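You operate a simulated robot arm through the tools that you are given. There is no shell and no other tool. Be economical: measure what you need, move in short steps, check, and stop when the job is done.

You run a simulated two-armed robot. Do the job below in one go: nothing can be reset, and whatever is moved stays where it is left.

Task
Hold the fixture arm still and tighten both its screws with the orange driver.
Fine: stand the driver back in its cup; lay the finished arm in the yellow outline. Set down upright: fixture arm.
Where things are to end (x, y in the base frame): fixture arm within 20 mm of [220, 320].

It is judged by the outcome, as a careful person would: the job done as asked, and still so three seconds after it is handed in. It fails if anything else is knocked over, pushed out of place, dropped, spilled or broken.

Robot
Two 7-joint arms with two-finger parallel grippers on one trunk, on a base that drives. Base frame: it is fixed to the floor where the robot stands at the start and does not move with it; the origin is under the middle of the robot, x ahead of it, y to its left, z up. Readings come in mm, degrees, newtons and seconds.
The left shoulder is at the start at [70, 134, 1201], the right one opposite. With the tool pointing down near the work surface each hand reaches from about 100 to 640 mm from the robot's upright axis, wherever it stands, measured 20 degrees to its own side. Places, roughly: black arm screw [300, 0, 900]; orange driver (4x4x13 cm) [500, 100, 900]; orange tool cup [500, 100, 900]; red arm screw [300, 0, 900]; yellow outline [200, 300, 900]. Payload 1.57 kg a hand.
The TCP of each hand is the grasp point between the finger pads, 30 mm short of the fingertips. In the tool frame z runs along the fingers and y along their closing line. The gripper opens to 80 mm. The fingers are 17 mm wide and 12 mm thick; the gripper's body (40 by 82 mm) begins 80 mm behind the TCP.
Orientation is that of the tool frame in the base frame, as a unit quaternion [w, x, y, z]. With the fingers straight down and closing along the base's y, the tool's x points along the base's -x, its y along +y and its z along -z.

Tools
- The arms move only by the tool send_rows. It takes "left_deltas", "right_deltas" or both (then of equal length, played together; a hand with none holds still); each is one flat list of numbers, 7 for each row, row after row: the shift along the base's x, y, z in mm, then the turn, a rotation vector about the base's x, y, z in degrees, then the finger opening in mm, from 0 to 80. In form: [dx, dy, dz, wx, wy, wz, claw, dx, dy, dz, wx, wy, wz, claw, ...]. A call has 1 to 12 rows; each row shifts and turns the commanded pose from where the row before left it. Rows are played at 5 a second. More than 50 mm and 8.6 degrees between two rows, or a gripper value outside its range, and nothing of the call is played. Where a pose cannot be reached the arm comes as near as it can. A force on the tool above 90 N (or 10 N above the force at the start of the call, whichever is more), or a blocked arm, ends the call early, and 0.2 s more pass. The fingers move at their own pace (about 153 mm/s each) and stop on an object; they squeeze with about 25 N. The grip force told is the motor's: it shows also when the fingers shut on nothing. Time passes only in rows, and 0.2 s behind the last, so rows that do not move let the fingers close. The reply holds the time, the measured pose of the TCP, the force on the tool along the base axes, the opening and the grip force, in the units named above and with some noise, with the torque about the TCP (base axes, N m) and any sound that the robot's microphone picked up.
- Cameras (640 x 400 px; columns grow to the right, rows downward): "scene" is now at [130, 4.6, 1409.4]; the picture's right is [0.05, -1.00, 0.00], its down [-0.74, -0.04, -0.68] and it looks along [0.67, 0.04, -0.74] (base axes); focal length 214 px, centre (320, 200). "left" rides on the left gripper at [72, 7, -122] in its tool frame; the picture's right is [-0.09, 1.00, 0.00], its down [-0.84, -0.08, -0.54] and it looks along [-0.54, -0.05, 0.84] (tool axes); focal length 238 px, centre (320, 200). "right" rides on the right gripper at [72, -7, -122] in its tool frame; the picture's right is [0.09, 1.00, 0.00], its down [-0.84, 0.08, -0.54] and it looks along [-0.54, 0.05, 0.84] (tool axes); focal length 238 px, centre (320, 200). There is no depth. A picture from a camera that has moved, and an enlarged one, comes with that camera's place and axes in the base frame and with its lens.
- snapshot(camera): a new picture of that camera. No time passes.
- lift_body(by): slides the trunk up (or, below 0, down) by that many mm; the arms and the scene camera ride with it, the base frame stays. It gives what a move gives, with no picture.
- steer(legs): drives the robot by 1 to 6 legs, each [ahead, left, turn to the left] in mm, mm and degrees, along the robot's own axes; the way and the turn of a leg run together, so that a leg with both is an arc; at most 1500 mm and 180 degrees a leg. The arms and the cameras ride along, it lands a little off, and it stops where it bumps. It gives what a move gives.
- turn_head(pan, tilt): turns the head with the scene camera to pan (to the left, within 86 degrees either way) and tilt (down, from -29 to 69), counted from straight ahead of the robot. It gives what a move gives.
- close_up(camera, box): a new picture of the part [left, top, right, bottom] of that camera's present view, enlarged. No time passes.
- close_job(): hands the job in; it is judged then, once.

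Go step by step. Nothing tells you exact positions but the pictures and the camera data: compare them with the known pose of the tool, close in by small moves and look again before you grip or let go. The budget is 120 turns and 100 pictures, counting those below and the enlarged ones. Unless the task says otherwise, let go and move clear before handing in, and close with one line.

The tools are called as a command line: name --argument value ..., lists and objects as JSON in quotes. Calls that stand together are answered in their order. send_rows: Moves the arms, as the interface text tells. Its arguments: {"type":"object","properties":{"left_deltas":{"type":"array"},"right_deltas":{"type":"array"}},"required":[]} The other tools are called the same way: lift_body (by) slides the trunk up or down; steer (legs) drives the base; turn_head (pan, tilt) turns the head that bears the scene camera; snapshot (camera) takes a picture; close_up (camera, box) takes an enlarged picture of a part of a camera's view; close_job () hands the job in.

At the start:

```text
time: 0.0
left_tool_pos: [434.1, 245.5, 1212.4]
left_tcp_rot: [0.0, -0.001, 1.0, 0.0]
left_ft_force: [-0.9, 0.2, 0.1]
left_wrist_torque: [0.02, 0.02, -0.01]
left_finger_gap: 80.4
left_gripper_force: 0.1
right_tool_pos: [433.9, -131.2, 1235.0]
right_tcp_rot: [0.0, -0.001, 1.0, 0.0]
right_ft_force: [-0.1, 0.4, 0.3]
right_wrist_torque: [-0.01, -0.01, 0.05]
right_finger_gap: 79.7
right_gripper_force: 0.1
trunk travel left (down, up): [-775.0, 165.0]
robot x, y, heading: [-1.7, -5.8, 0.1]
head pan, tilt: [3.1, 47.5]
```

scene: 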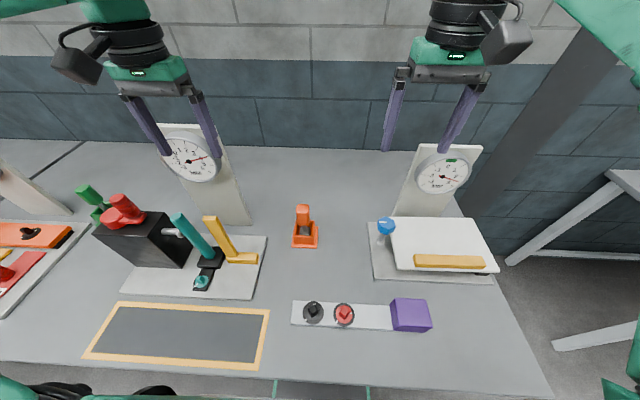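
right: 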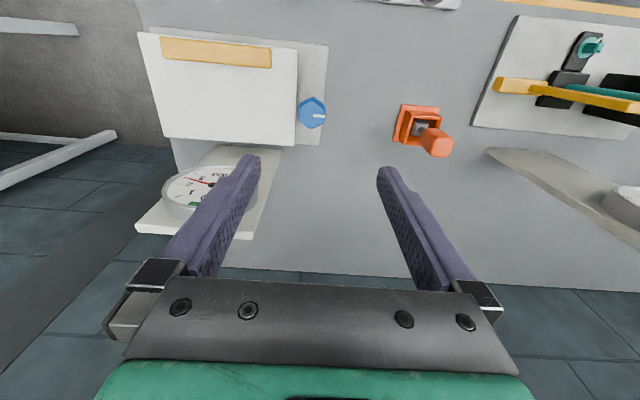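
left: 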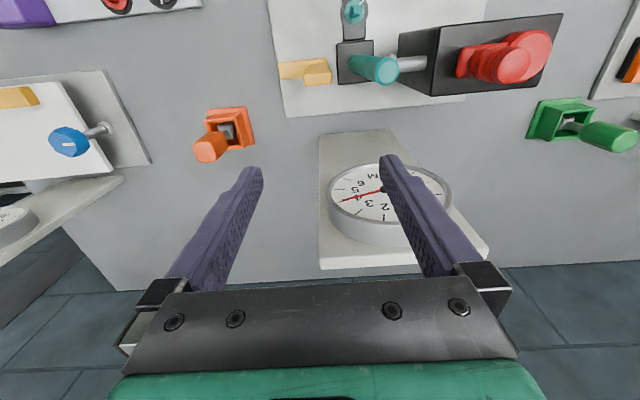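

I see a white fixture arm with a black and a red screw and a purple block near x 300, the orange driver in its cup further out, and the yellow outline at left. I look closer first.

close_up --camera "scene" --box '[270, 270, 450, 360]'

close_up --camera "scene" --box '[260, 180, 360, 260]'

```text
3.56 times, centred on (360, 315) of scene
camera zoom: at [130.0, 4.6, 1409.4], right [0.05, -1.0, 0.0], down [-0.74, -0.04, -0.68], along [0.67, 0.04, -0.74], focal length 763 px, centre (178, -209)
```

zoom: 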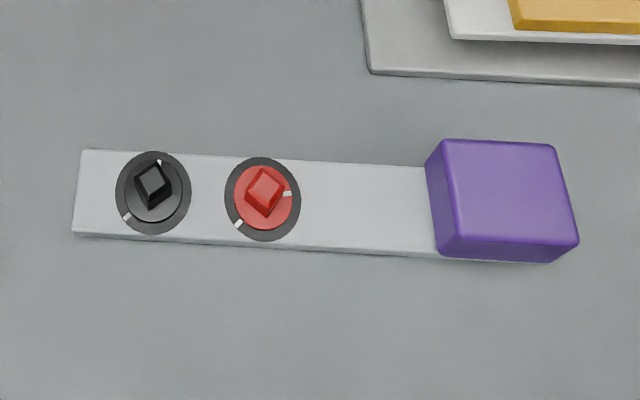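

```text
5.00 times, centred on (310, 220) of scene
camera zoom: at [130.0, 4.6, 1409.4], right [0.05, -1.0, 0.0], down [-0.74, -0.04, -0.68], along [0.67, 0.04, -0.74], focal length 1072 px, centre (370, 100)
```

zoom: 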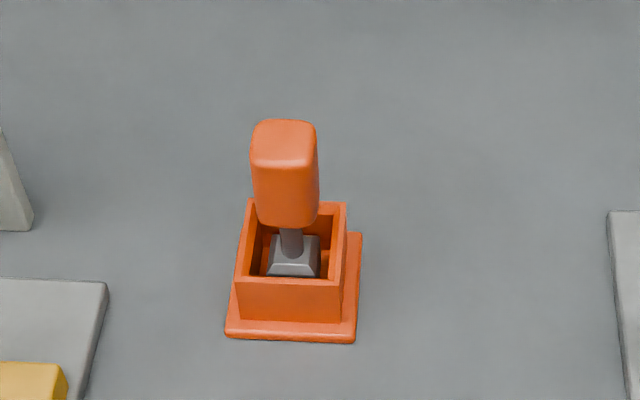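

The driver stands at about (477, 67) with its top near z 995. The screws are near (269, 28) and (269, -42), and the purple block near (275, -190). I bring the right hand above the block, turned 90°, and the left hand above the driver.

send_rows --left_deltas '[3.9, -16.2, -10.2, 0, 0, 0, 80, 3.9, -16.2, -10.2, 0, 0, 0, 80, 3.9, -16.2, -10.2, 0, 0, 0, 80, 3.9, -16.2, -10.2, 0, 0, 0, 80, 3.9, -16.2, -10.2, 0, 0, 0, 80, 3.9, -16.2, -10.2, 0, 0, 0, 80, 3.9, -16.2, -10.2, 0, 0, 0, 80, 3.9, -16.2, -10.2, 0, 0, 0, 80, 3.9, -16.2, -10.2, 0, 0, 0, 80, 3.9, -16.2, -10.2, 0, 0, 0, 80, 3.9, -16.2, -10.2, 0, 0, 0, 80]' --right_deltas '[-14.45, -5.36, -21.4, 0, 0, 8.18, 80, -14.45, -5.36, -21.4, 0, 0, 8.18, 80, -14.45, -5.36, -21.4, 0, 0, 8.18, 80, -14.45, -5.36, -21.4, 0, 0, 8.18, 80, -14.45, -5.36, -21.4, 0, 0, 8.18, 80, -14.45, -5.36, -21.4, 0, 0, 8.18, 80, -14.45, -5.36, -21.4, 0, 0, 8.18, 80, -14.45, -5.36, -21.4, 0, 0, 8.18, 80, -14.45, -5.36, -21.4, 0, 0, 8.18, 80, -14.45, -5.36, -21.4, 0, 0, 8.18, 80, -14.45, -5.36, -21.4, 0, 0, 8.18, 80]'

snapshot --camera "right"

snapshot --camera "left"

snapshot --camera "scene"

```text
time: 2.4
left_tool_pos: [462.4, 80.6, 1098.1]
left_tcp_rot: [0.002, -0.001, 1.0, 0.0]
left_ft_force: [-0.9, 0.6, 0.5]
left_wrist_torque: [0.03, -0.02, 0.01]
left_finger_gap: 79.8
left_gripper_force: 0.1
left hand out of reach, approached as far as the arm can: row 10, 11
right_tool_pos: [307.9, -62.8, 1059.8]
right_tcp_rot: [0.029, -0.568, 0.822, 0.02]
right_ft_force: [-0.4, -0.4, 0.6]
right_wrist_torque: [0.05, -0.03, -0.02]
right_finger_gap: 79.8
right_gripper_force: 0.1
right hand out of reach, approached as far as the arm can: row 6, 7, 8, 9, 10, 11
trunk travel left (down, up): [-775.0, 165.0]
robot x, y, heading: [1.9, 1.7, 0.0]
head pan, tilt: [3.1, 47.5]
```

```text
94 pictures are left
camera right: at [285.5, -141.6, 1176.6], right [-0.96, 0.27, -0.01], down [0.21, 0.77, 0.6], along [0.16, 0.58, -0.8], focal length 238 px, centre (320, 200)
```

right: 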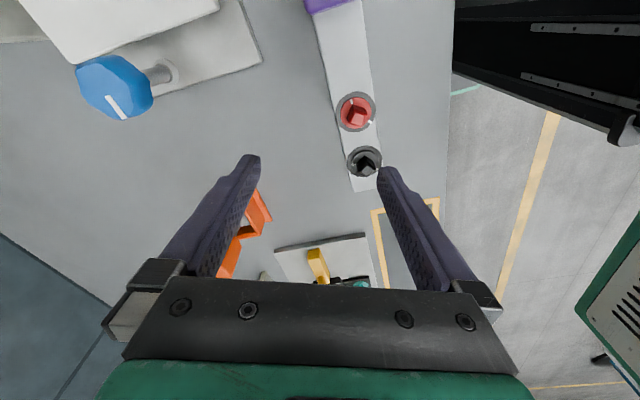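

```text
93 pictures are left
camera left: at [389.2, 86.1, 1220.8], right [0.09, 1.0, 0.0], down [0.83, -0.08, 0.55], along [0.54, -0.05, -0.84], focal length 238 px, centre (320, 200)
```

left: 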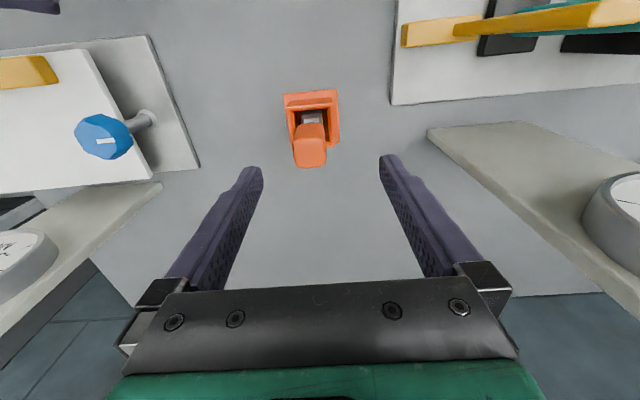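

```text
92 pictures are left
camera scene: at [128.2, 2.6, 1409.6], right [0.05, -1.0, 0.0], down [-0.74, -0.04, -0.68], along [0.68, 0.04, -0.74], focal length 214 px, centre (320, 200)
```

scene: 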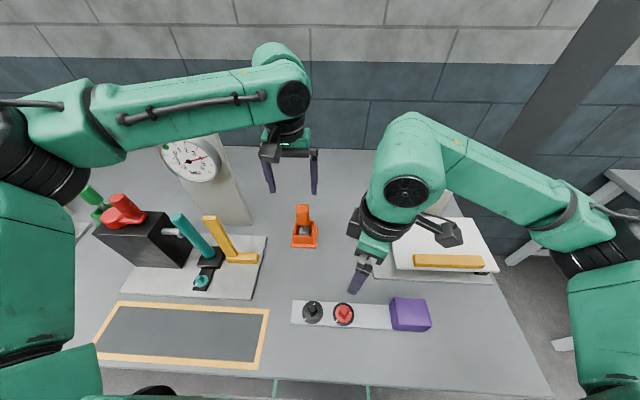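

The hands run short of reach from here: the block should sit more to the right hand's front, and the driver more to the left's. I unwind the right hand, then drive the base about 120 mm to the right.

send_rows --right_deltas '[0, 0, 2, 0, 0, -7.7, 80, 0, 0, 2, 0, 0, -7.7, 80, 0, 0, 2, 0, 0, -7.7, 80, 0, 0, 2, 0, 0, -7.7, 80, 0, 0, 2, 0, 0, -7.7, 80, 0, 0, 2, 0, 0, -7.7, 80, 0, 0, 2, 0, 0, -7.7, 80, 0, 0, 2, 0, 0, -7.7, 80, 0, 0, 2, 0, 0, -7.7, 80]'

steer --legs '[[0, -120, 0]]'

snapshot --camera "right"

```text
time: 4.4
left_tool_pos: [464.0, 80.3, 1097.5]
left_tcp_rot: [0.001, -0.002, 1.0, -0.001]
left_ft_force: [0.3, 0.0, 0.0]
left_wrist_torque: [0.0, 0.0, -0.04]
left_finger_gap: 80.2
left_gripper_force: 0.1
right_tool_pos: [309.2, -59.8, 1077.6]
right_tcp_rot: [0.033, 0.001, 0.999, 0.001]
right_ft_force: [-0.3, 0.0, -0.9]
right_wrist_torque: [0.0, 0.03, 0.0]
right_finger_gap: 80.1
right_gripper_force: 0.1
trunk travel left (down, up): [-775.0, 165.0]
robot x, y, heading: [-1.0, -0.5, 0.0]
head pan, tilt: [3.1, 47.5]
```

```text
time: 5.6
left_tool_pos: [463.9, -35.3, 1097.6]
left_tcp_rot: [0.001, 0.0, 1.0, -0.002]
left_ft_force: [0.0, -0.1, 0.2]
left_wrist_torque: [-0.04, 0.04, -0.01]
left_finger_gap: 80.0
left_gripper_force: 0.1
right_tool_pos: [308.7, -177.0, 1077.5]
right_tcp_rot: [0.034, 0.001, 0.999, 0.001]
right_ft_force: [-0.8, 0.4, 1.3]
right_wrist_torque: [0.01, -0.01, 0.03]
right_finger_gap: 80.0
right_gripper_force: 0.0
trunk travel left (down, up): [-775.0, 165.0]
robot x, y, heading: [-0.5, -117.5, -0.2]
head pan, tilt: [3.1, 47.5]
```

```text
91 pictures are left
camera right: at [228.6, -184.8, 1195.4], right [-0.09, 1.0, -0.01], down [0.8, 0.08, 0.6], along [0.6, 0.05, -0.8], focal length 238 px, centre (320, 200)
```

right: 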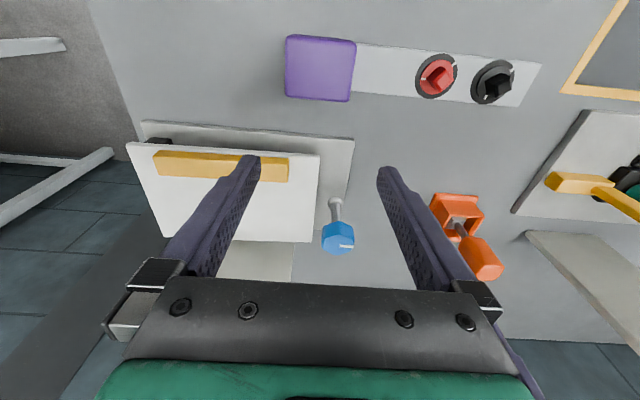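

The block is about 58 × 74 mm near (273, -184), so the pads must close along x. I try turning the right hand the other way, with its camera towards +y.

send_rows --right_deltas '[-3, -0.6, 0, 0, 3.9, 0, 80, -3, -0.6, 0, 0, 0, -8.18, 80, -3, -0.6, 0, 0, 0, -8.18, 80, -3, -0.6, 0, 0, 0, -8.18, 80, -3, -0.6, 0, 0, 0, -8.18, 80, -3, -0.6, 0, 0, 0, -8.18, 80, -3, -0.6, 0, 0, 0, -8.18, 80, -3, -0.6, 0, 0, 0, -8.18, 80, -3, -0.6, 0, 0, 0, -8.18, 80, -3, -0.6, 0, 0, 0, -8.18, 80, -3, -0.6, 0, 0, 0, -8.18, 80, -3, -0.6, 0, 0, 0, -8.18, 80]'

snapshot --camera "right"

```text
time: 8.2
left_tool_pos: [463.4, -38.3, 1096.5]
left_tcp_rot: [0.0, 0.0, 1.0, -0.001]
left_ft_force: [-0.4, 0.4, -0.2]
left_wrist_torque: [0.02, 0.02, -0.01]
left_finger_gap: 79.9
left_gripper_force: 0.0
right_tool_pos: [273.3, -185.8, 1077.8]
right_tcp_rot: [0.001, 0.708, 0.706, 0.001]
right_ft_force: [-0.1, -0.2, -0.6]
right_wrist_torque: [0.03, 0.01, -0.03]
right_finger_gap: 80.1
right_gripper_force: 0.0
trunk travel left (down, up): [-775.0, 165.0]
robot x, y, heading: [3.7, -114.9, -0.1]
head pan, tilt: [3.1, 47.5]
```

```text
90 pictures are left
camera right: at [266.0, -114.8, 1200.1], right [1.0, 0.09, 0.0], down [0.07, -0.84, 0.54], along [0.05, -0.54, -0.84], focal length 238 px, centre (320, 200)
```

right: 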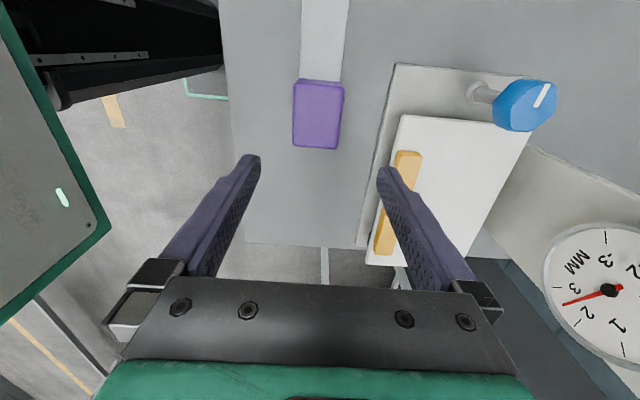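

Reachable, and well centred: block centre is about (271, -184.5). I descend partway and look.

send_rows --right_deltas '[-0.5, 0.3, -28, 0, 0, 0, 80, -0.5, 0.3, -28, 0, 0, 0, 80, -0.5, 0.3, -28, 0, 0, 0, 80, -0.5, 0.3, -28, 0, 0, 0, 80, 0, 0, -18, 0, 0, 0, 80]'

snapshot --camera "right"

snapshot --camera "scene"

```text
time: 9.4
left_tool_pos: [463.5, -37.5, 1096.6]
left_tcp_rot: [0.0, -0.001, 1.0, -0.001]
left_ft_force: [0.5, 0.2, 0.0]
left_wrist_torque: [-0.02, -0.02, 0.02]
left_finger_gap: 79.8
left_gripper_force: 0.1
right_tool_pos: [270.8, -183.2, 947.1]
right_tcp_rot: [0.001, 0.707, 0.707, 0.0]
right_ft_force: [0.4, 1.0, -0.3]
right_wrist_torque: [0.01, 0.0, -0.02]
right_finger_gap: 80.1
right_gripper_force: 0.1
trunk travel left (down, up): [-775.0, 165.0]
robot x, y, heading: [-0.0, -117.3, -0.2]
head pan, tilt: [3.1, 47.5]
```

```text
89 pictures are left
camera right: at [263.8, -113.1, 1069.2], right [1.0, 0.09, 0.0], down [0.08, -0.84, 0.54], along [0.05, -0.54, -0.84], focal length 238 px, centre (320, 200)
```

right: 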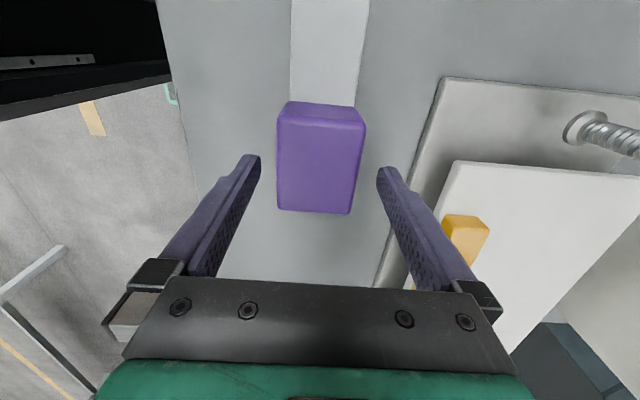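

```text
88 pictures are left
camera scene: at [130.0, -114.1, 1409.4], right [0.05, -1.0, 0.0], down [-0.74, -0.04, -0.68], along [0.67, 0.04, -0.74], focal length 214 px, centre (320, 200)
```

scene: 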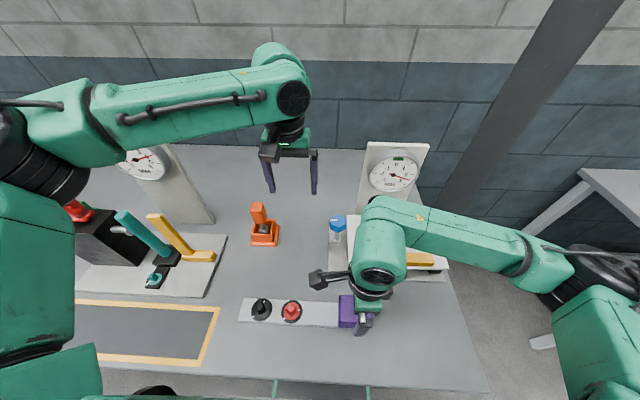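

The fingers are centred in x to about 1 mm, and the block centre is nearer y -191. I lower to grip height and close.

send_rows --right_deltas '[-0.5, -3.5, -17, 0, 0, 0, 80, -0.5, -3.5, -17, 0, 0, 0, 80, 0, 0, -15, 0, 0, 0, 80]'

snapshot --camera "right"

```text
time: 10.2
left_tool_pos: [463.2, -37.6, 1097.7]
left_tcp_rot: [0.001, 0.0, 1.0, -0.001]
left_ft_force: [0.0, 0.1, 0.4]
left_wrist_torque: [0.01, 0.01, -0.01]
left_finger_gap: 79.9
left_gripper_force: 0.1
right_tool_pos: [271.3, -191.7, 898.0]
right_tcp_rot: [0.0, 0.707, 0.707, 0.0]
right_ft_force: [0.6, -0.2, -0.1]
right_wrist_torque: [-0.03, 0.0, 0.0]
right_finger_gap: 80.1
right_gripper_force: 0.1
trunk travel left (down, up): [-775.0, 165.0]
robot x, y, heading: [-2.0, -120.4, -0.1]
head pan, tilt: [3.1, 47.5]
```

```text
87 pictures are left
camera right: at [263.0, -120.8, 1020.3], right [1.0, 0.09, 0.0], down [0.08, -0.84, 0.54], along [0.05, -0.54, -0.84], focal length 238 px, centre (320, 200)
```

right: 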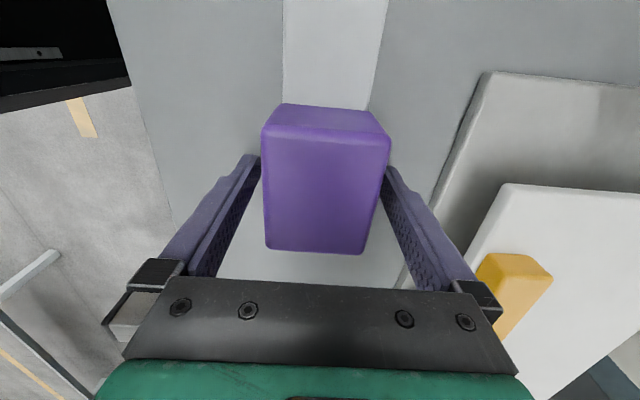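

The block is straddled with clearance on both sides. I close the right hand and bring the left hand over the driver at (477, 67).

send_rows --right_deltas '[0, 0, 0, 0, 0, 0, 70, 0, 0, 0, 0, 0, 0, 60, 0, 0, 0, 0, 0, 0, 50, 0, 0, 0, 0, 0, 0, 50, 0, 0, 0, 0, 0, 0, 50]' --left_deltas '[3, 21, -8, 0, 0, 0, 80, 3, 21, -8, 0, 0, 0, 80, 3, 21, -8, 0, 0, 0, 80, 3, 21, -8, 0, 0, 0, 80, 2, 21, -8, 0, 0, 0, 80]'

snapshot --camera "left"

snapshot --camera "scene"

```text
time: 11.4
left_tool_pos: [478.7, 67.6, 1058.2]
left_tcp_rot: [0.002, 0.0, 1.0, -0.002]
left_ft_force: [-0.2, -0.3, -0.3]
left_wrist_torque: [0.03, -0.05, 0.01]
left_finger_gap: 80.0
left_gripper_force: 0.0
right_tool_pos: [270.0, -190.8, 897.0]
right_tcp_rot: [0.0, 0.708, 0.706, 0.0]
right_ft_force: [-0.6, 1.2, -0.2]
right_wrist_torque: [-0.1, 0.12, 0.02]
right_finger_gap: 55.8
right_gripper_force: 25.1
trunk travel left (down, up): [-775.0, 165.0]
robot x, y, heading: [-1.6, -116.0, -0.2]
head pan, tilt: [3.1, 47.5]
```

```text
86 pictures are left
camera left: at [405.4, 74.1, 1180.0], right [0.09, 1.0, 0.0], down [0.84, -0.08, 0.54], along [0.54, -0.05, -0.84], focal length 238 px, centre (320, 200)
```

left: 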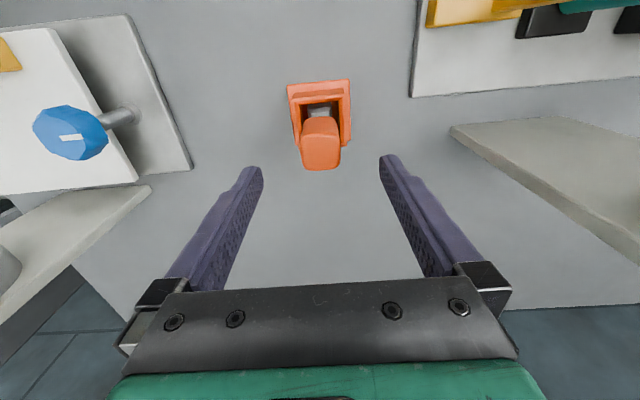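

```text
85 pictures are left
camera scene: at [129.9, -113.6, 1409.4], right [0.05, -1.0, 0.0], down [-0.74, -0.04, -0.68], along [0.67, 0.04, -0.74], focal length 214 px, centre (320, 200)
```

scene: 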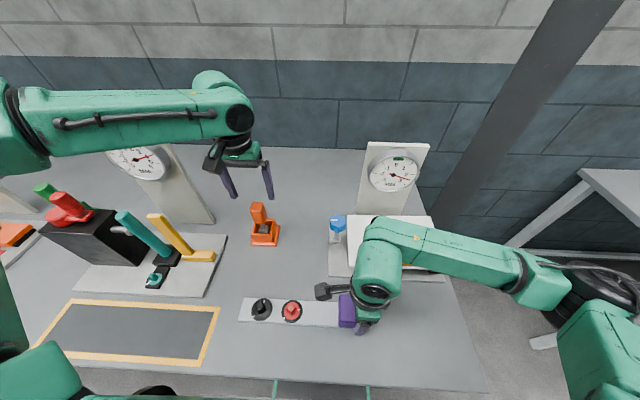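

Block held at 55.8 mm. The driver handle top lies at about (476, 68), right under the left hand, so I lower it to z 967.

send_rows --left_deltas '[-0.5, 0, -25, 0, 0, 0, 80, -0.5, 0, -25, 0, 0, 0, 80, -0.5, 0, -25, 0, 0, 0, 80, 0, 0, -16, 0, 0, 0, 80]'

snapshot --camera "left"

```text
time: 12.4
left_tool_pos: [477.9, 68.8, 965.7]
left_tcp_rot: [0.001, 0.0, 1.0, 0.0]
left_ft_force: [0.1, 0.0, -0.3]
left_wrist_torque: [0.0, 0.01, 0.01]
left_finger_gap: 80.1
left_gripper_force: 0.1
right_tool_pos: [269.4, -190.6, 898.0]
right_tcp_rot: [0.0, 0.708, 0.706, 0.0]
right_ft_force: [-0.6, 0.7, 0.5]
right_wrist_torque: [-0.21, 0.12, 0.07]
right_finger_gap: 55.8
right_gripper_force: 25.4
trunk travel left (down, up): [-775.0, 165.0]
robot x, y, heading: [-2.6, -119.3, -0.4]
head pan, tilt: [3.1, 47.5]
```

```text
84 pictures are left
camera left: at [404.7, 75.2, 1088.9], right [0.09, 1.0, 0.0], down [0.84, -0.08, 0.54], along [0.54, -0.05, -0.84], focal length 238 px, centre (320, 200)
```

left: 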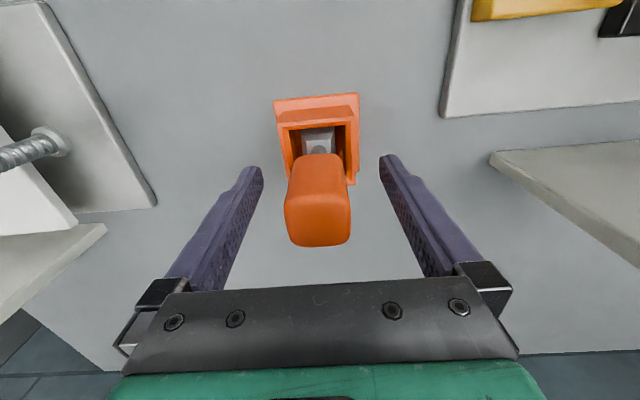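

The handle (about 32 mm wide) is centred between the fingers at the right depth. I close on it.

send_rows --left_deltas '[0, -1, 0, 0, 0, 0, 60, 0, 0, 0, 0, 0, 0, 40, 0, 0, 0, 0, 0, 0, 25, 0, 0, 0, 0, 0, 0, 25, 0, 0, 0, 0, 0, 0, 25]'

snapshot --camera "left"

```text
time: 13.6
left_tool_pos: [476.9, 66.6, 966.2]
left_tcp_rot: [0.001, 0.0, 1.0, 0.0]
left_ft_force: [0.0, 1.4, 0.3]
left_wrist_torque: [0.01, 0.0, -0.02]
left_finger_gap: 33.2
left_gripper_force: 25.3
right_tool_pos: [270.8, -191.0, 898.4]
right_tcp_rot: [0.0, 0.708, 0.707, 0.0]
right_ft_force: [0.0, 0.0, -0.4]
right_wrist_torque: [-0.23, 0.11, 0.07]
right_finger_gap: 56.0
right_gripper_force: 24.8
trunk travel left (down, up): [-775.0, 165.0]
robot x, y, heading: [-4.2, -115.1, 0.3]
head pan, tilt: [3.1, 47.5]
```

```text
83 pictures are left
camera left: at [403.9, 73.9, 1089.1], right [0.09, 1.0, 0.0], down [0.84, -0.08, 0.54], along [0.54, -0.05, -0.84], focal length 238 px, centre (320, 200)
```

left: 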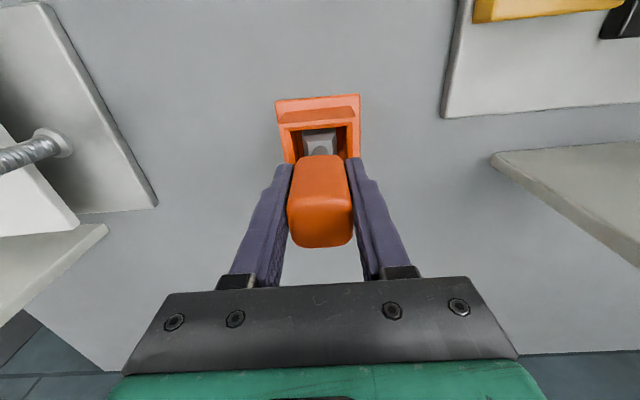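

Gripped at 33 mm. I lift the driver straight out of the cup.

send_rows --left_deltas '[0, 0, 20, 0, 0, 0, 25, 0, 0, 20, 0, 0, 0, 25, 0, 0, 20, 0, 0, 0, 25, 0, 0, 20, 0, 0, 0, 25, 0, 0, 20, 0, 0, 0, 25]'

close_up --camera "scene" --box '[200, 130, 360, 340]'

close_up --camera "scene" --box '[230, 285, 320, 335]'

```text
time: 14.8
left_tool_pos: [475.7, 68.1, 1068.3]
left_tcp_rot: [0.001, 0.0, 1.0, -0.001]
left_ft_force: [-0.4, 0.0, -1.9]
left_wrist_torque: [0.0, 0.0, -0.01]
left_finger_gap: 33.1
left_gripper_force: 25.7
right_tool_pos: [270.4, -191.7, 898.5]
right_tcp_rot: [0.0, 0.708, 0.707, 0.001]
right_ft_force: [-0.3, -1.3, 0.5]
right_wrist_torque: [-0.2, 0.13, 0.05]
right_finger_gap: 55.6
right_gripper_force: 25.3
trunk travel left (down, up): [-775.0, 165.0]
robot x, y, heading: [1.9, -119.6, 0.1]
head pan, tilt: [3.1, 47.5]
```

```text
1.90 times, centred on (280, 235) of scene
camera zoom: at [129.9, -114.0, 1409.3], right [0.05, -1.0, 0.0], down [-0.74, -0.04, -0.68], along [0.67, 0.04, -0.74], focal length 408 px, centre (396, 133)
```

zoom: 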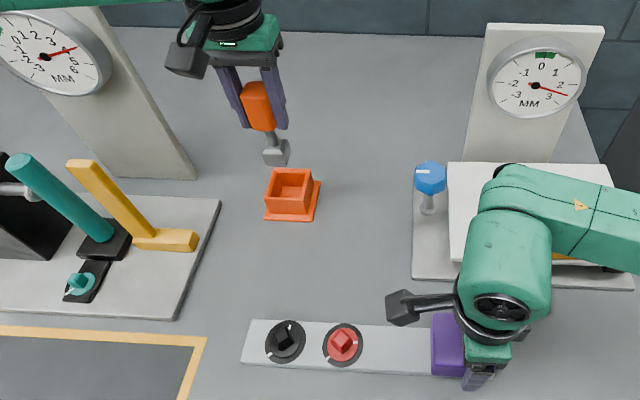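

```text
7.11 times, centred on (275, 310) of scene
camera zoom: at [129.9, -114.0, 1409.3], right [0.05, -1.0, 0.0], down [-0.74, -0.04, -0.68], along [0.67, 0.04, -0.74], focal length 1525 px, centre (640, -582)
```

zoom: 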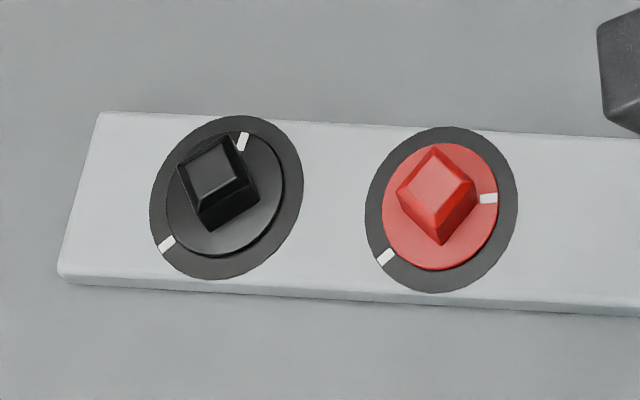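

The driver is out of the cup. Both screw marks sit away from their ring marks: clockwise, black needs about 220° and red about 150°. I bring the left hand near the screws and look from above.

send_rows --left_deltas '[-30.7, 0.9, -2, 0, 0, 0, 25, -30.7, 0.9, -2, 0, 0, 0, 25, -30.7, 0.9, -2, 0, 0, 0, 25, -30.7, 0.9, -2, 0, 0, 0, 25, -30.7, 0.9, -2, 0, 0, 0, 25, -30.7, 0.9, -2, 0, 0, 0, 25, -30.7, 0.9, -2, 0, 0, 0, 25, -30.7, 0.9, -2, 0, 0, 0, 25]'

snapshot --camera "left"

close_up --camera "left" --box '[180, 110, 320, 200]'

```text
time: 16.6
left_tool_pos: [321.8, 69.6, 1056.0]
left_tcp_rot: [0.001, -0.001, 1.0, 0.0]
left_ft_force: [-0.8, -0.5, -1.7]
left_wrist_torque: [0.04, -0.01, -0.02]
left_finger_gap: 33.2
left_gripper_force: 24.9
left hand out of reach, approached as far as the arm can: row 6, 7, 8
right_tool_pos: [271.8, -191.7, 897.8]
right_tcp_rot: [0.001, 0.708, 0.706, 0.0]
right_ft_force: [0.2, 1.6, 0.0]
right_wrist_torque: [-0.49, 0.07, -0.01]
right_finger_gap: 55.8
right_gripper_force: 24.6
trunk travel left (down, up): [-775.0, 165.0]
robot x, y, heading: [1.3, -116.9, -0.0]
head pan, tilt: [3.1, 47.5]
```

```text
80 pictures are left
camera left: at [249.5, 77.1, 1178.5], right [0.09, 1.0, 0.0], down [0.84, -0.08, 0.54], along [0.54, -0.05, -0.84], focal length 238 px, centre (320, 200)
```

left: 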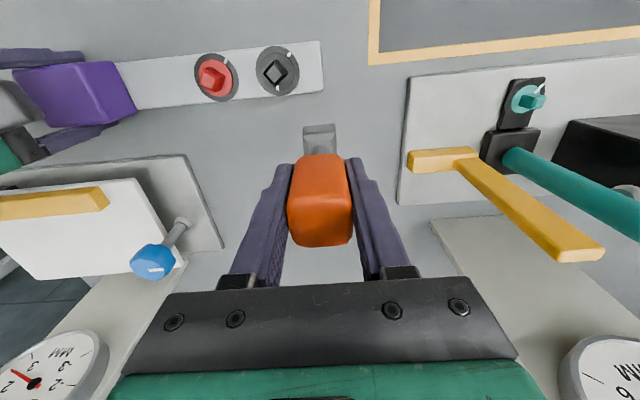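

```text
4.44 times, centred on (250, 155) of left
camera zoom: at [249.5, 77.1, 1178.5], right [0.09, 1.0, 0.0], down [0.84, -0.08, 0.54], along [0.54, -0.05, -0.84], focal length 1059 px, centre (631, 400)
```

zoom: 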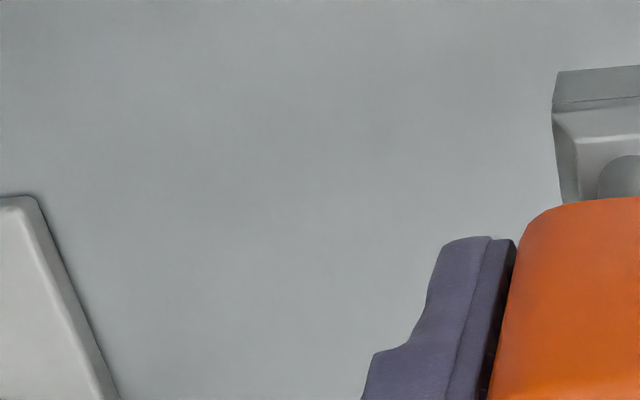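

Reach gets short close to the body at this height. I take the close view of the screws from here before going on.

close_up --camera "left" --box '[180, 35, 330, 110]'

close_up --camera "left" --box '[270, 110, 370, 170]'

```text
4.27 times, centred on (255, 72) of left
camera zoom: at [249.5, 77.1, 1178.5], right [0.09, 1.0, 0.0], down [0.84, -0.08, 0.54], along [0.54, -0.05, -0.84], focal length 1017 px, centre (597, 744)
```

zoom: 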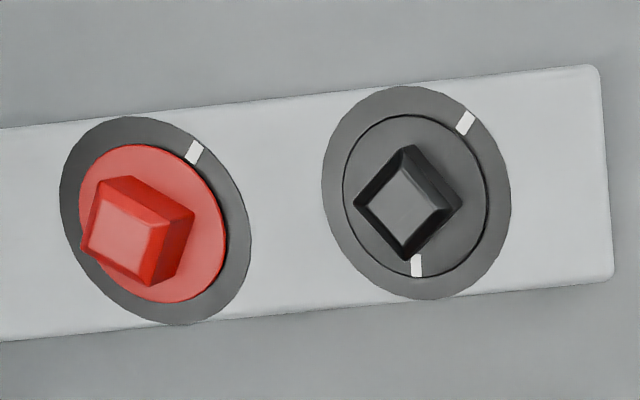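

```text
6.40 times, centred on (320, 140) of left
camera zoom: at [249.5, 77.1, 1178.5], right [0.09, 1.0, 0.0], down [0.84, -0.08, 0.54], along [0.54, -0.05, -0.84], focal length 1525 px, centre (320, 584)
```

zoom: 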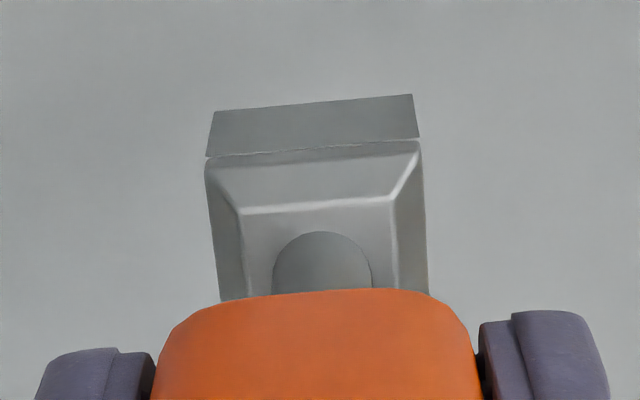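

From here the black head's faces lie at about 33° and the red's at about 50°. Black sits at (269.5, 28) and red at (270, -42). I move the driver over black, turned to 33°, somewhat lower.

send_rows --left_deltas '[-2, -8.3, -5, 0, 0, 6.7, 25, -2, -8.3, -5, 0, 0, 6.7, 25, -4, -8.3, -6, 0, 0, 6.7, 25, -12, -8.3, -6, 0, 0, 6.7, 25, -16, -8.3, -6, 0, 0, 6.6, 25, -16, 0, 0, 0, 0, 0, 25]'

snapshot --camera "left"

snapshot --camera "scene"

```text
time: 18.0
left_tool_pos: [311.1, 14.1, 1060.9]
left_tcp_rot: [0.002, -0.289, 0.957, -0.001]
left_ft_force: [0.0, -0.1, -1.9]
left_wrist_torque: [-0.04, 0.0, 0.0]
left_finger_gap: 33.3
left_gripper_force: 25.2
left hand out of reach, approached as far as the arm can: row 2, 3, 4, 5, 6
right_tool_pos: [270.9, -191.3, 898.0]
right_tcp_rot: [0.0, 0.708, 0.707, 0.0]
right_ft_force: [1.2, -4.1, 2.0]
right_wrist_torque: [0.12, 0.2, 0.08]
right_finger_gap: 55.8
right_gripper_force: 24.5
trunk travel left (down, up): [-775.0, 165.0]
robot x, y, heading: [0.5, -118.4, 0.0]
head pan, tilt: [3.1, 47.5]
```

```text
76 pictures are left
camera left: at [246.9, -21.0, 1184.2], right [-0.47, 0.88, 0.0], down [0.74, 0.4, 0.54], along [0.48, 0.26, -0.84], focal length 238 px, centre (320, 200)
```

left: 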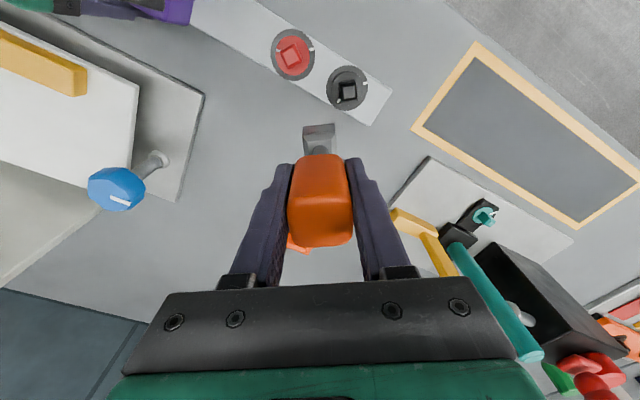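

```text
75 pictures are left
camera scene: at [129.8, -113.9, 1409.4], right [0.05, -1.0, 0.0], down [-0.74, -0.04, -0.68], along [0.67, 0.04, -0.74], focal length 214 px, centre (320, 200)
```

scene: 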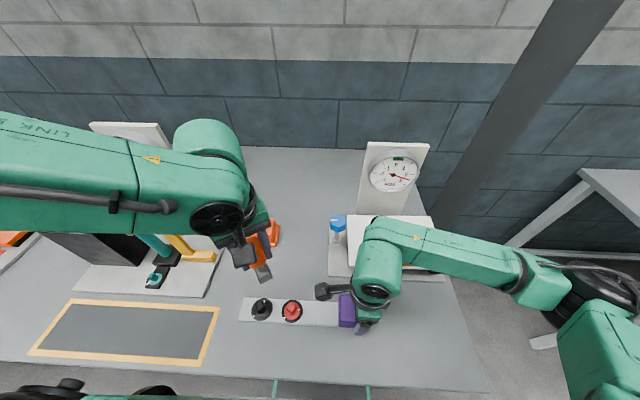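

The left arm is too folded here, so I raise the trunk for room. First I open the right fingers, then lift, then bring the right hand back down on the block.

send_rows --right_deltas '[0, 0, 0, 0, 0, 0, 80, 0, 0, 0, 0, 0, 0, 80, 0, 0, 0, 0, 0, 0, 80]'

lift_body --by 150

snapshot --camera "right"

snapshot --camera "scene"

```text
time: 18.8
left_tool_pos: [312.5, 13.0, 1060.3]
left_tcp_rot: [0.001, -0.288, 0.958, -0.001]
left_ft_force: [-0.5, -0.5, -1.4]
left_wrist_torque: [0.01, 0.0, 0.0]
left_finger_gap: 33.2
left_gripper_force: 25.2
right_tool_pos: [269.6, -191.8, 898.2]
right_tcp_rot: [0.0, 0.707, 0.707, -0.001]
right_ft_force: [-0.4, 0.2, -0.4]
right_wrist_torque: [0.0, 0.04, 0.03]
right_finger_gap: 80.0
right_gripper_force: 0.0
trunk travel left (down, up): [-775.0, 165.0]
robot x, y, heading: [1.3, -120.7, -0.2]
head pan, tilt: [3.1, 47.5]
```

```text
time: 20.6
left_tool_pos: [312.8, 13.5, 1210.8]
left_tcp_rot: [0.001, -0.288, 0.958, -0.001]
left_ft_force: [0.3, 0.8, -1.1]
left_wrist_torque: [-0.01, 0.04, 0.02]
left_finger_gap: 33.2
left_gripper_force: 25.0
right_tool_pos: [271.5, -191.8, 1047.5]
right_tcp_rot: [-0.001, 0.708, 0.707, 0.001]
right_ft_force: [-0.2, 0.1, 0.1]
right_wrist_torque: [0.02, -0.04, 0.0]
right_finger_gap: 80.1
right_gripper_force: 0.1
trunk travel left (down, up): [-925.0, 15.0]
robot x, y, heading: [2.6, -120.7, 0.3]
head pan, tilt: [3.1, 47.5]
```

```text
74 pictures are left
camera right: at [263.2, -120.8, 1170.4], right [1.0, 0.09, 0.0], down [0.08, -0.84, 0.54], along [0.05, -0.54, -0.84], focal length 238 px, centre (320, 200)
```

right: 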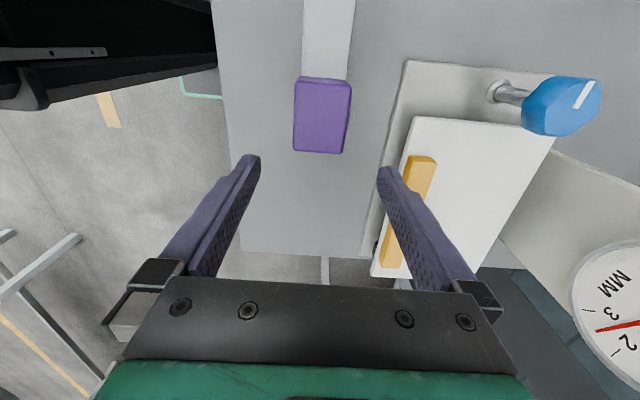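

```text
73 pictures are left
camera scene: at [130.1, -114.0, 1559.3], right [0.05, -1.0, 0.0], down [-0.74, -0.04, -0.68], along [0.67, 0.04, -0.74], focal length 214 px, centre (320, 200)
```

scene: 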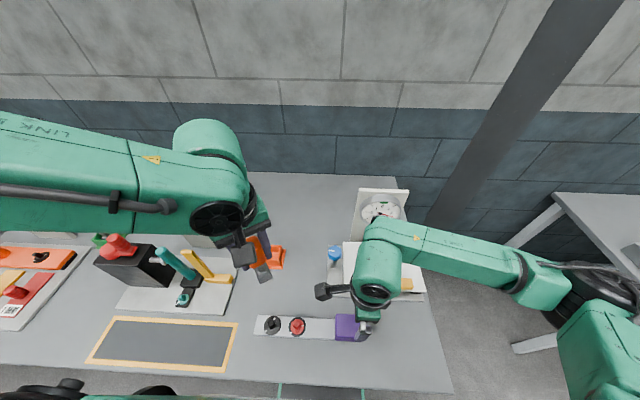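

I lower the right hand back to 898 and regrip, while the left comes down towards the black screw.

send_rows --right_deltas '[0, 0, -21.3, 0, 0, 0, 80, 0, 0, -21.3, 0, 0, 0, 80, 0, 0, -21.3, 0, 0, 0, 80, 0, 0, -21.3, 0, 0, 0, 80, 0, 0, -21.3, 0, 0, 0, 80, 0, 0, -21.3, 0, 0, 0, 80, 0, 0, -21.3, 0, 0, 0, 80, 0, 0, 0, 0, 0, 0, 65, 0, 0, 0, 0, 0, 0, 50, 0, 0, 0, 0, 0, 0, 50, 0, 0, 0, 0, 0, 0, 50]' --left_deltas '[-4, 1.3, -14, 0, 0, 0, 25, -4, 1.3, -14, 0, 0, 0, 25, -4, 1.3, -14, 0, 0, 0, 25, -4, 1.3, -14, 0, 0, 0, 25, -4, 1.3, -14, 0, 0, 0, 25, -4, 1.3, -14, 0, 0, 0, 25, -4, 1.3, -14, 0, 0, 0, 25, -4, 1.3, -14, 0, 0, 0, 25, -4, 1.3, -14, 0, 0, 0, 25, -4, 1.3, -14, 0, 0, 0, 25, -2, 1.5, -14, 0, 0, 0, 25]'

snapshot --camera "left"

snapshot --camera "scene"

```text
time: 23.0
left_tool_pos: [320.7, 14.2, 1204.7]
left_tcp_rot: [0.0, -0.288, 0.958, 0.0]
left_ft_force: [-0.1, 0.6, -2.0]
left_wrist_torque: [0.0, 0.03, 0.01]
left_finger_gap: 33.4
left_gripper_force: 25.2
left hand out of reach, approached as far as the arm can: row 1, 2, 3, 4, 5, 6, 7, 8, 9, 10, 11
right_tool_pos: [272.4, -191.7, 897.2]
right_tcp_rot: [0.001, 0.707, 0.707, 0.0]
right_ft_force: [-0.7, -1.2, 1.0]
right_wrist_torque: [0.04, -0.06, 0.13]
right_finger_gap: 56.1
right_gripper_force: 25.4
trunk travel left (down, up): [-925.0, 15.0]
robot x, y, heading: [-1.4, -118.2, -0.0]
head pan, tilt: [3.1, 47.5]
```

```text
72 pictures are left
camera left: at [257.1, -19.3, 1327.0], right [-0.47, 0.88, 0.0], down [0.74, 0.4, 0.54], along [0.48, 0.26, -0.84], focal length 238 px, centre (320, 200)
```

left: 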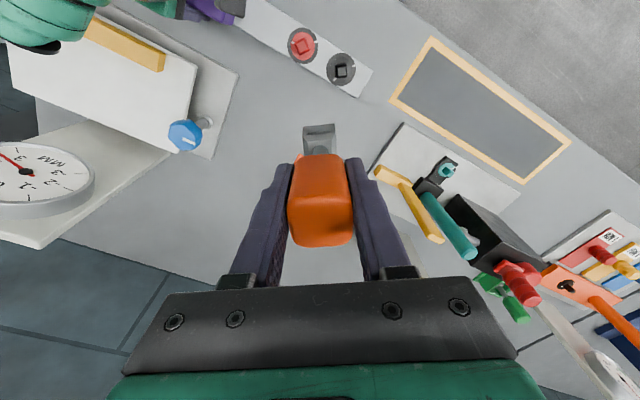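

```text
71 pictures are left
camera scene: at [131.2, -114.2, 1559.3], right [0.05, -1.0, 0.0], down [-0.74, -0.04, -0.68], along [0.67, 0.04, -0.74], focal length 214 px, centre (320, 200)
```

scene: 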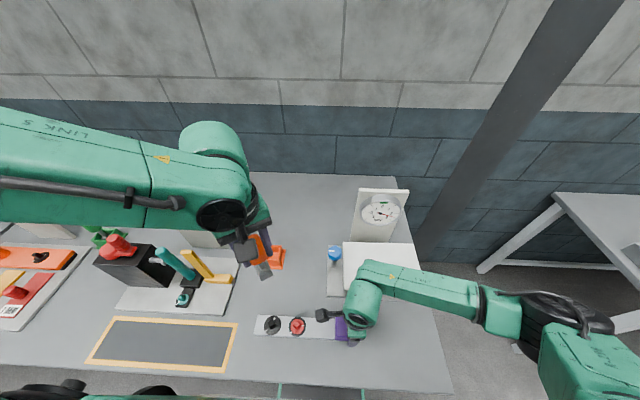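

The right grip is back. The left is stuck on its fold limit, so I move it out in x first, then down, then inward.

send_rows --left_deltas '[15, 1, 0, 0, 0, 0, 25, 15, 1, 0, 0, 0, 0, 25, 10, 1, -10, 0, 0, 0, 25, 0, 1, -25, 0, 0, 0, 25, 0, 1, -25, 0, 0, 0, 25, 0, 1, -25, 0, 0, 0, 25, 0, 1, -25, 0, 0, 0, 25, 0, 1, -25, 0, 0, 0, 25, -15, 1, -5, 0, 0, 0, 25, -15, 1, 0, 0, 0, 0, 25, -15, 1, 0, 0, 0, 0, 25, -15, 1, 0, 0, 0, 0, 25]'

snapshot --camera "left"

snapshot --camera "scene"

```text
time: 25.6
left_tool_pos: [330.6, 21.4, 1064.0]
left_tcp_rot: [0.001, -0.287, 0.958, 0.0]
left_ft_force: [-0.5, -0.4, -0.4]
left_wrist_torque: [0.0, -0.02, -0.01]
left_finger_gap: 33.4
left_gripper_force: 24.7
left hand out of reach, approached as far as the arm can: row 11, 12
right_tool_pos: [272.2, -191.4, 896.0]
right_tcp_rot: [0.0, 0.708, 0.706, 0.001]
right_ft_force: [0.7, -1.0, 0.3]
right_wrist_torque: [-0.2, 0.02, -0.05]
right_finger_gap: 55.7
right_gripper_force: 25.3
trunk travel left (down, up): [-925.0, 15.0]
robot x, y, heading: [-4.8, -118.3, -0.1]
head pan, tilt: [3.1, 47.5]
```

```text
70 pictures are left
camera left: at [266.3, -11.6, 1187.4], right [-0.47, 0.88, 0.0], down [0.74, 0.4, 0.54], along [0.48, 0.26, -0.84], focal length 238 px, centre (320, 200)
```

left: 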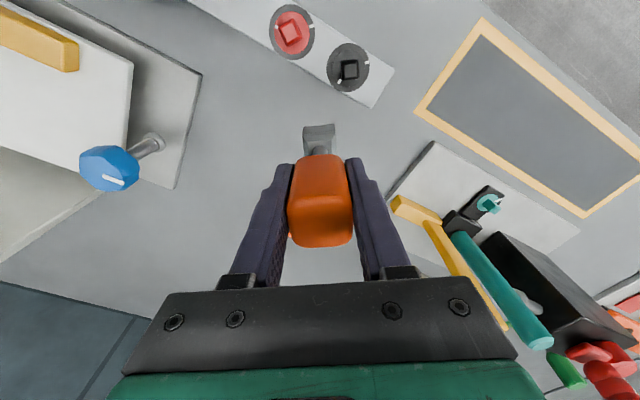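

```text
69 pictures are left
camera scene: at [130.8, -114.1, 1559.3], right [0.05, -1.0, 0.0], down [-0.74, -0.04, -0.68], along [0.67, 0.04, -0.74], focal length 214 px, centre (320, 200)
```

scene: 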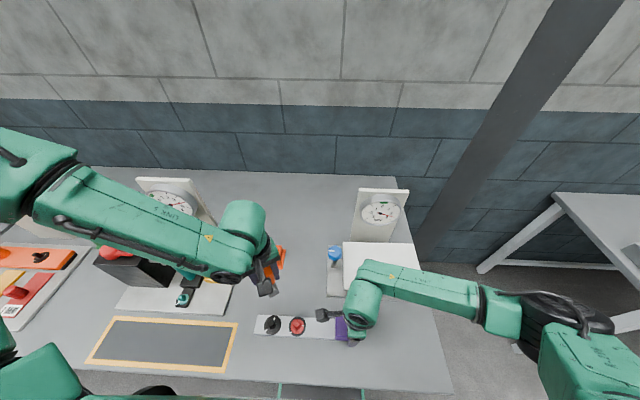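

The limit here depends on being close to the body with this yaw. Backing the base off about 120 mm should free it, so I release and raise the right hand, then drive back.

send_rows --right_deltas '[0, 0, 0, 0, 0, 0, 80, 0, 0, 0, 0, 0, 0, 80, 0, 0, 25, 0, 0, 0, 80, 0, 0, 25, 0, 0, 0, 80, 0, 0, 25, 0, 0, 0, 80, 0, 0, 25, 0, 0, 0, 80]'

steer --legs '[[-120, 0, 0]]'

snapshot --camera "scene"

```text
time: 27.0
left_tool_pos: [329.9, 23.1, 1064.3]
left_tcp_rot: [0.001, -0.288, 0.958, 0.0]
left_ft_force: [-0.1, -0.7, -1.1]
left_wrist_torque: [0.02, -0.01, 0.0]
left_finger_gap: 33.1
left_gripper_force: 24.8
right_tool_pos: [270.9, -191.3, 996.4]
right_tcp_rot: [0.001, 0.708, 0.706, 0.001]
right_ft_force: [0.0, -0.5, 0.1]
right_wrist_torque: [0.02, 0.03, 0.0]
right_finger_gap: 80.0
right_gripper_force: 0.0
trunk travel left (down, up): [-925.0, 15.0]
robot x, y, heading: [-0.8, -118.1, -0.1]
head pan, tilt: [3.1, 47.5]
```

```text
time: 28.2
left_tool_pos: [209.7, 24.6, 1063.8]
left_tcp_rot: [0.0, -0.289, 0.957, 0.0]
left_ft_force: [0.7, -1.0, -1.0]
left_wrist_torque: [-0.01, 0.01, -0.04]
left_finger_gap: 33.3
left_gripper_force: 25.4
right_tool_pos: [150.5, -191.3, 996.3]
right_tcp_rot: [0.0, 0.707, 0.707, 0.0]
right_ft_force: [0.0, 0.3, 0.1]
right_wrist_torque: [-0.01, 0.04, -0.01]
right_finger_gap: 79.6
right_gripper_force: 0.1
trunk travel left (down, up): [-925.0, 15.0]
robot x, y, heading: [-121.5, -119.2, 0.1]
head pan, tilt: [3.1, 47.5]
```

```text
68 pictures are left
camera scene: at [11.1, -113.7, 1558.9], right [0.05, -1.0, 0.0], down [-0.74, -0.04, -0.67], along [0.67, 0.04, -0.74], focal length 214 px, centre (320, 200)
```

scene: 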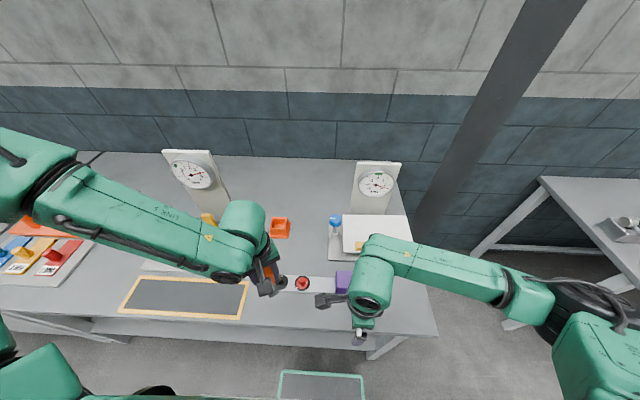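

Now I re-approach: right hand back over the block and down to 898 to grip, left hand to above the black screw.

send_rows --right_deltas '[30, 0, 0, 0, 0, 0, 80, 30, 0, 0, 0, 0, 0, 80, 30, 0, 0, 0, 0, 0, 80, 31, 0, 0, 0, 0, 0, 80, 0, 0, -25, 0, 0, 0, 80, 0, 0, -25, 0, 0, 0, 80, 0, 0, -25, 0, 0, 0, 80, 0, 0, -23.5, 0, 0, 0, 80, 0, 0, 0, 0, 0, 0, 65, 0, 0, 0, 0, 0, 0, 50, 0, 0, 0, 0, 0, 0, 50, 0, 0, 0, 0, 0, 0, 50]' --left_deltas '[15, 1, 0, 0, 0, 0, 25, 15, 1, 0, 0, 0, 0, 25, 15, 1, 0, 0, 0, 0, 25, 15, 0.4, 0, 0, 0, 0, 25, 0, 0, -5, 0, 0, 0, 25, 0, 0, -5, 0, 0, 0, 25, 0, 0, -5, 0, 0, 0, 25, 0, 0, -5, 0, 0, 0, 25, 0, 0, -5, 0, 0, 0, 25, 0, 0, 0, 0, 0, 0, 25, 0, 0, 0, 0, 0, 0, 25, 0, 0, 0, 0, 0, 0, 25]'

snapshot --camera "left"

snapshot --camera "scene"

snapshot --camera "right"

```text
time: 30.8
left_tool_pos: [267.0, 26.0, 1038.8]
left_tcp_rot: [0.002, -0.288, 0.958, -0.001]
left_ft_force: [0.3, 0.3, -1.8]
left_wrist_torque: [-0.02, 0.01, -0.02]
left_finger_gap: 33.0
left_gripper_force: 24.9
right_tool_pos: [271.0, -190.9, 897.2]
right_tcp_rot: [0.001, 0.707, 0.707, 0.0]
right_ft_force: [0.8, -0.4, 0.8]
right_wrist_torque: [0.28, -0.12, -0.18]
right_finger_gap: 55.8
right_gripper_force: 25.4
trunk travel left (down, up): [-925.0, 15.0]
robot x, y, heading: [-121.5, -119.8, -0.1]
head pan, tilt: [3.1, 47.5]
```

```text
67 pictures are left
camera left: at [203.2, -7.4, 1162.6], right [-0.47, 0.88, 0.0], down [0.74, 0.4, 0.54], along [0.48, 0.26, -0.84], focal length 238 px, centre (320, 200)
```

left: 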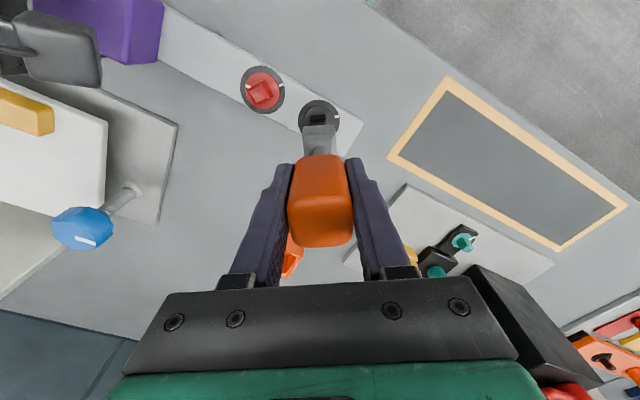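

```text
66 pictures are left
camera scene: at [7.6, -113.8, 1559.3], right [0.05, -1.0, 0.0], down [-0.74, -0.04, -0.68], along [0.67, 0.04, -0.74], focal length 214 px, centre (320, 200)
```

scene: 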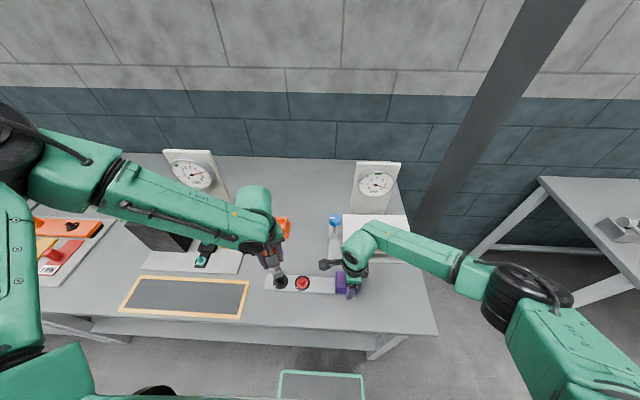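

```text
65 pictures are left
camera right: at [262.5, -119.9, 1019.9], right [1.0, 0.09, 0.0], down [0.08, -0.84, 0.54], along [0.05, -0.54, -0.84], focal length 238 px, centre (320, 200)
```

right: 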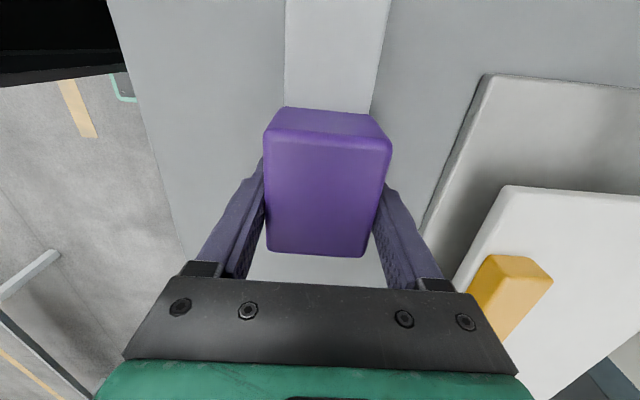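

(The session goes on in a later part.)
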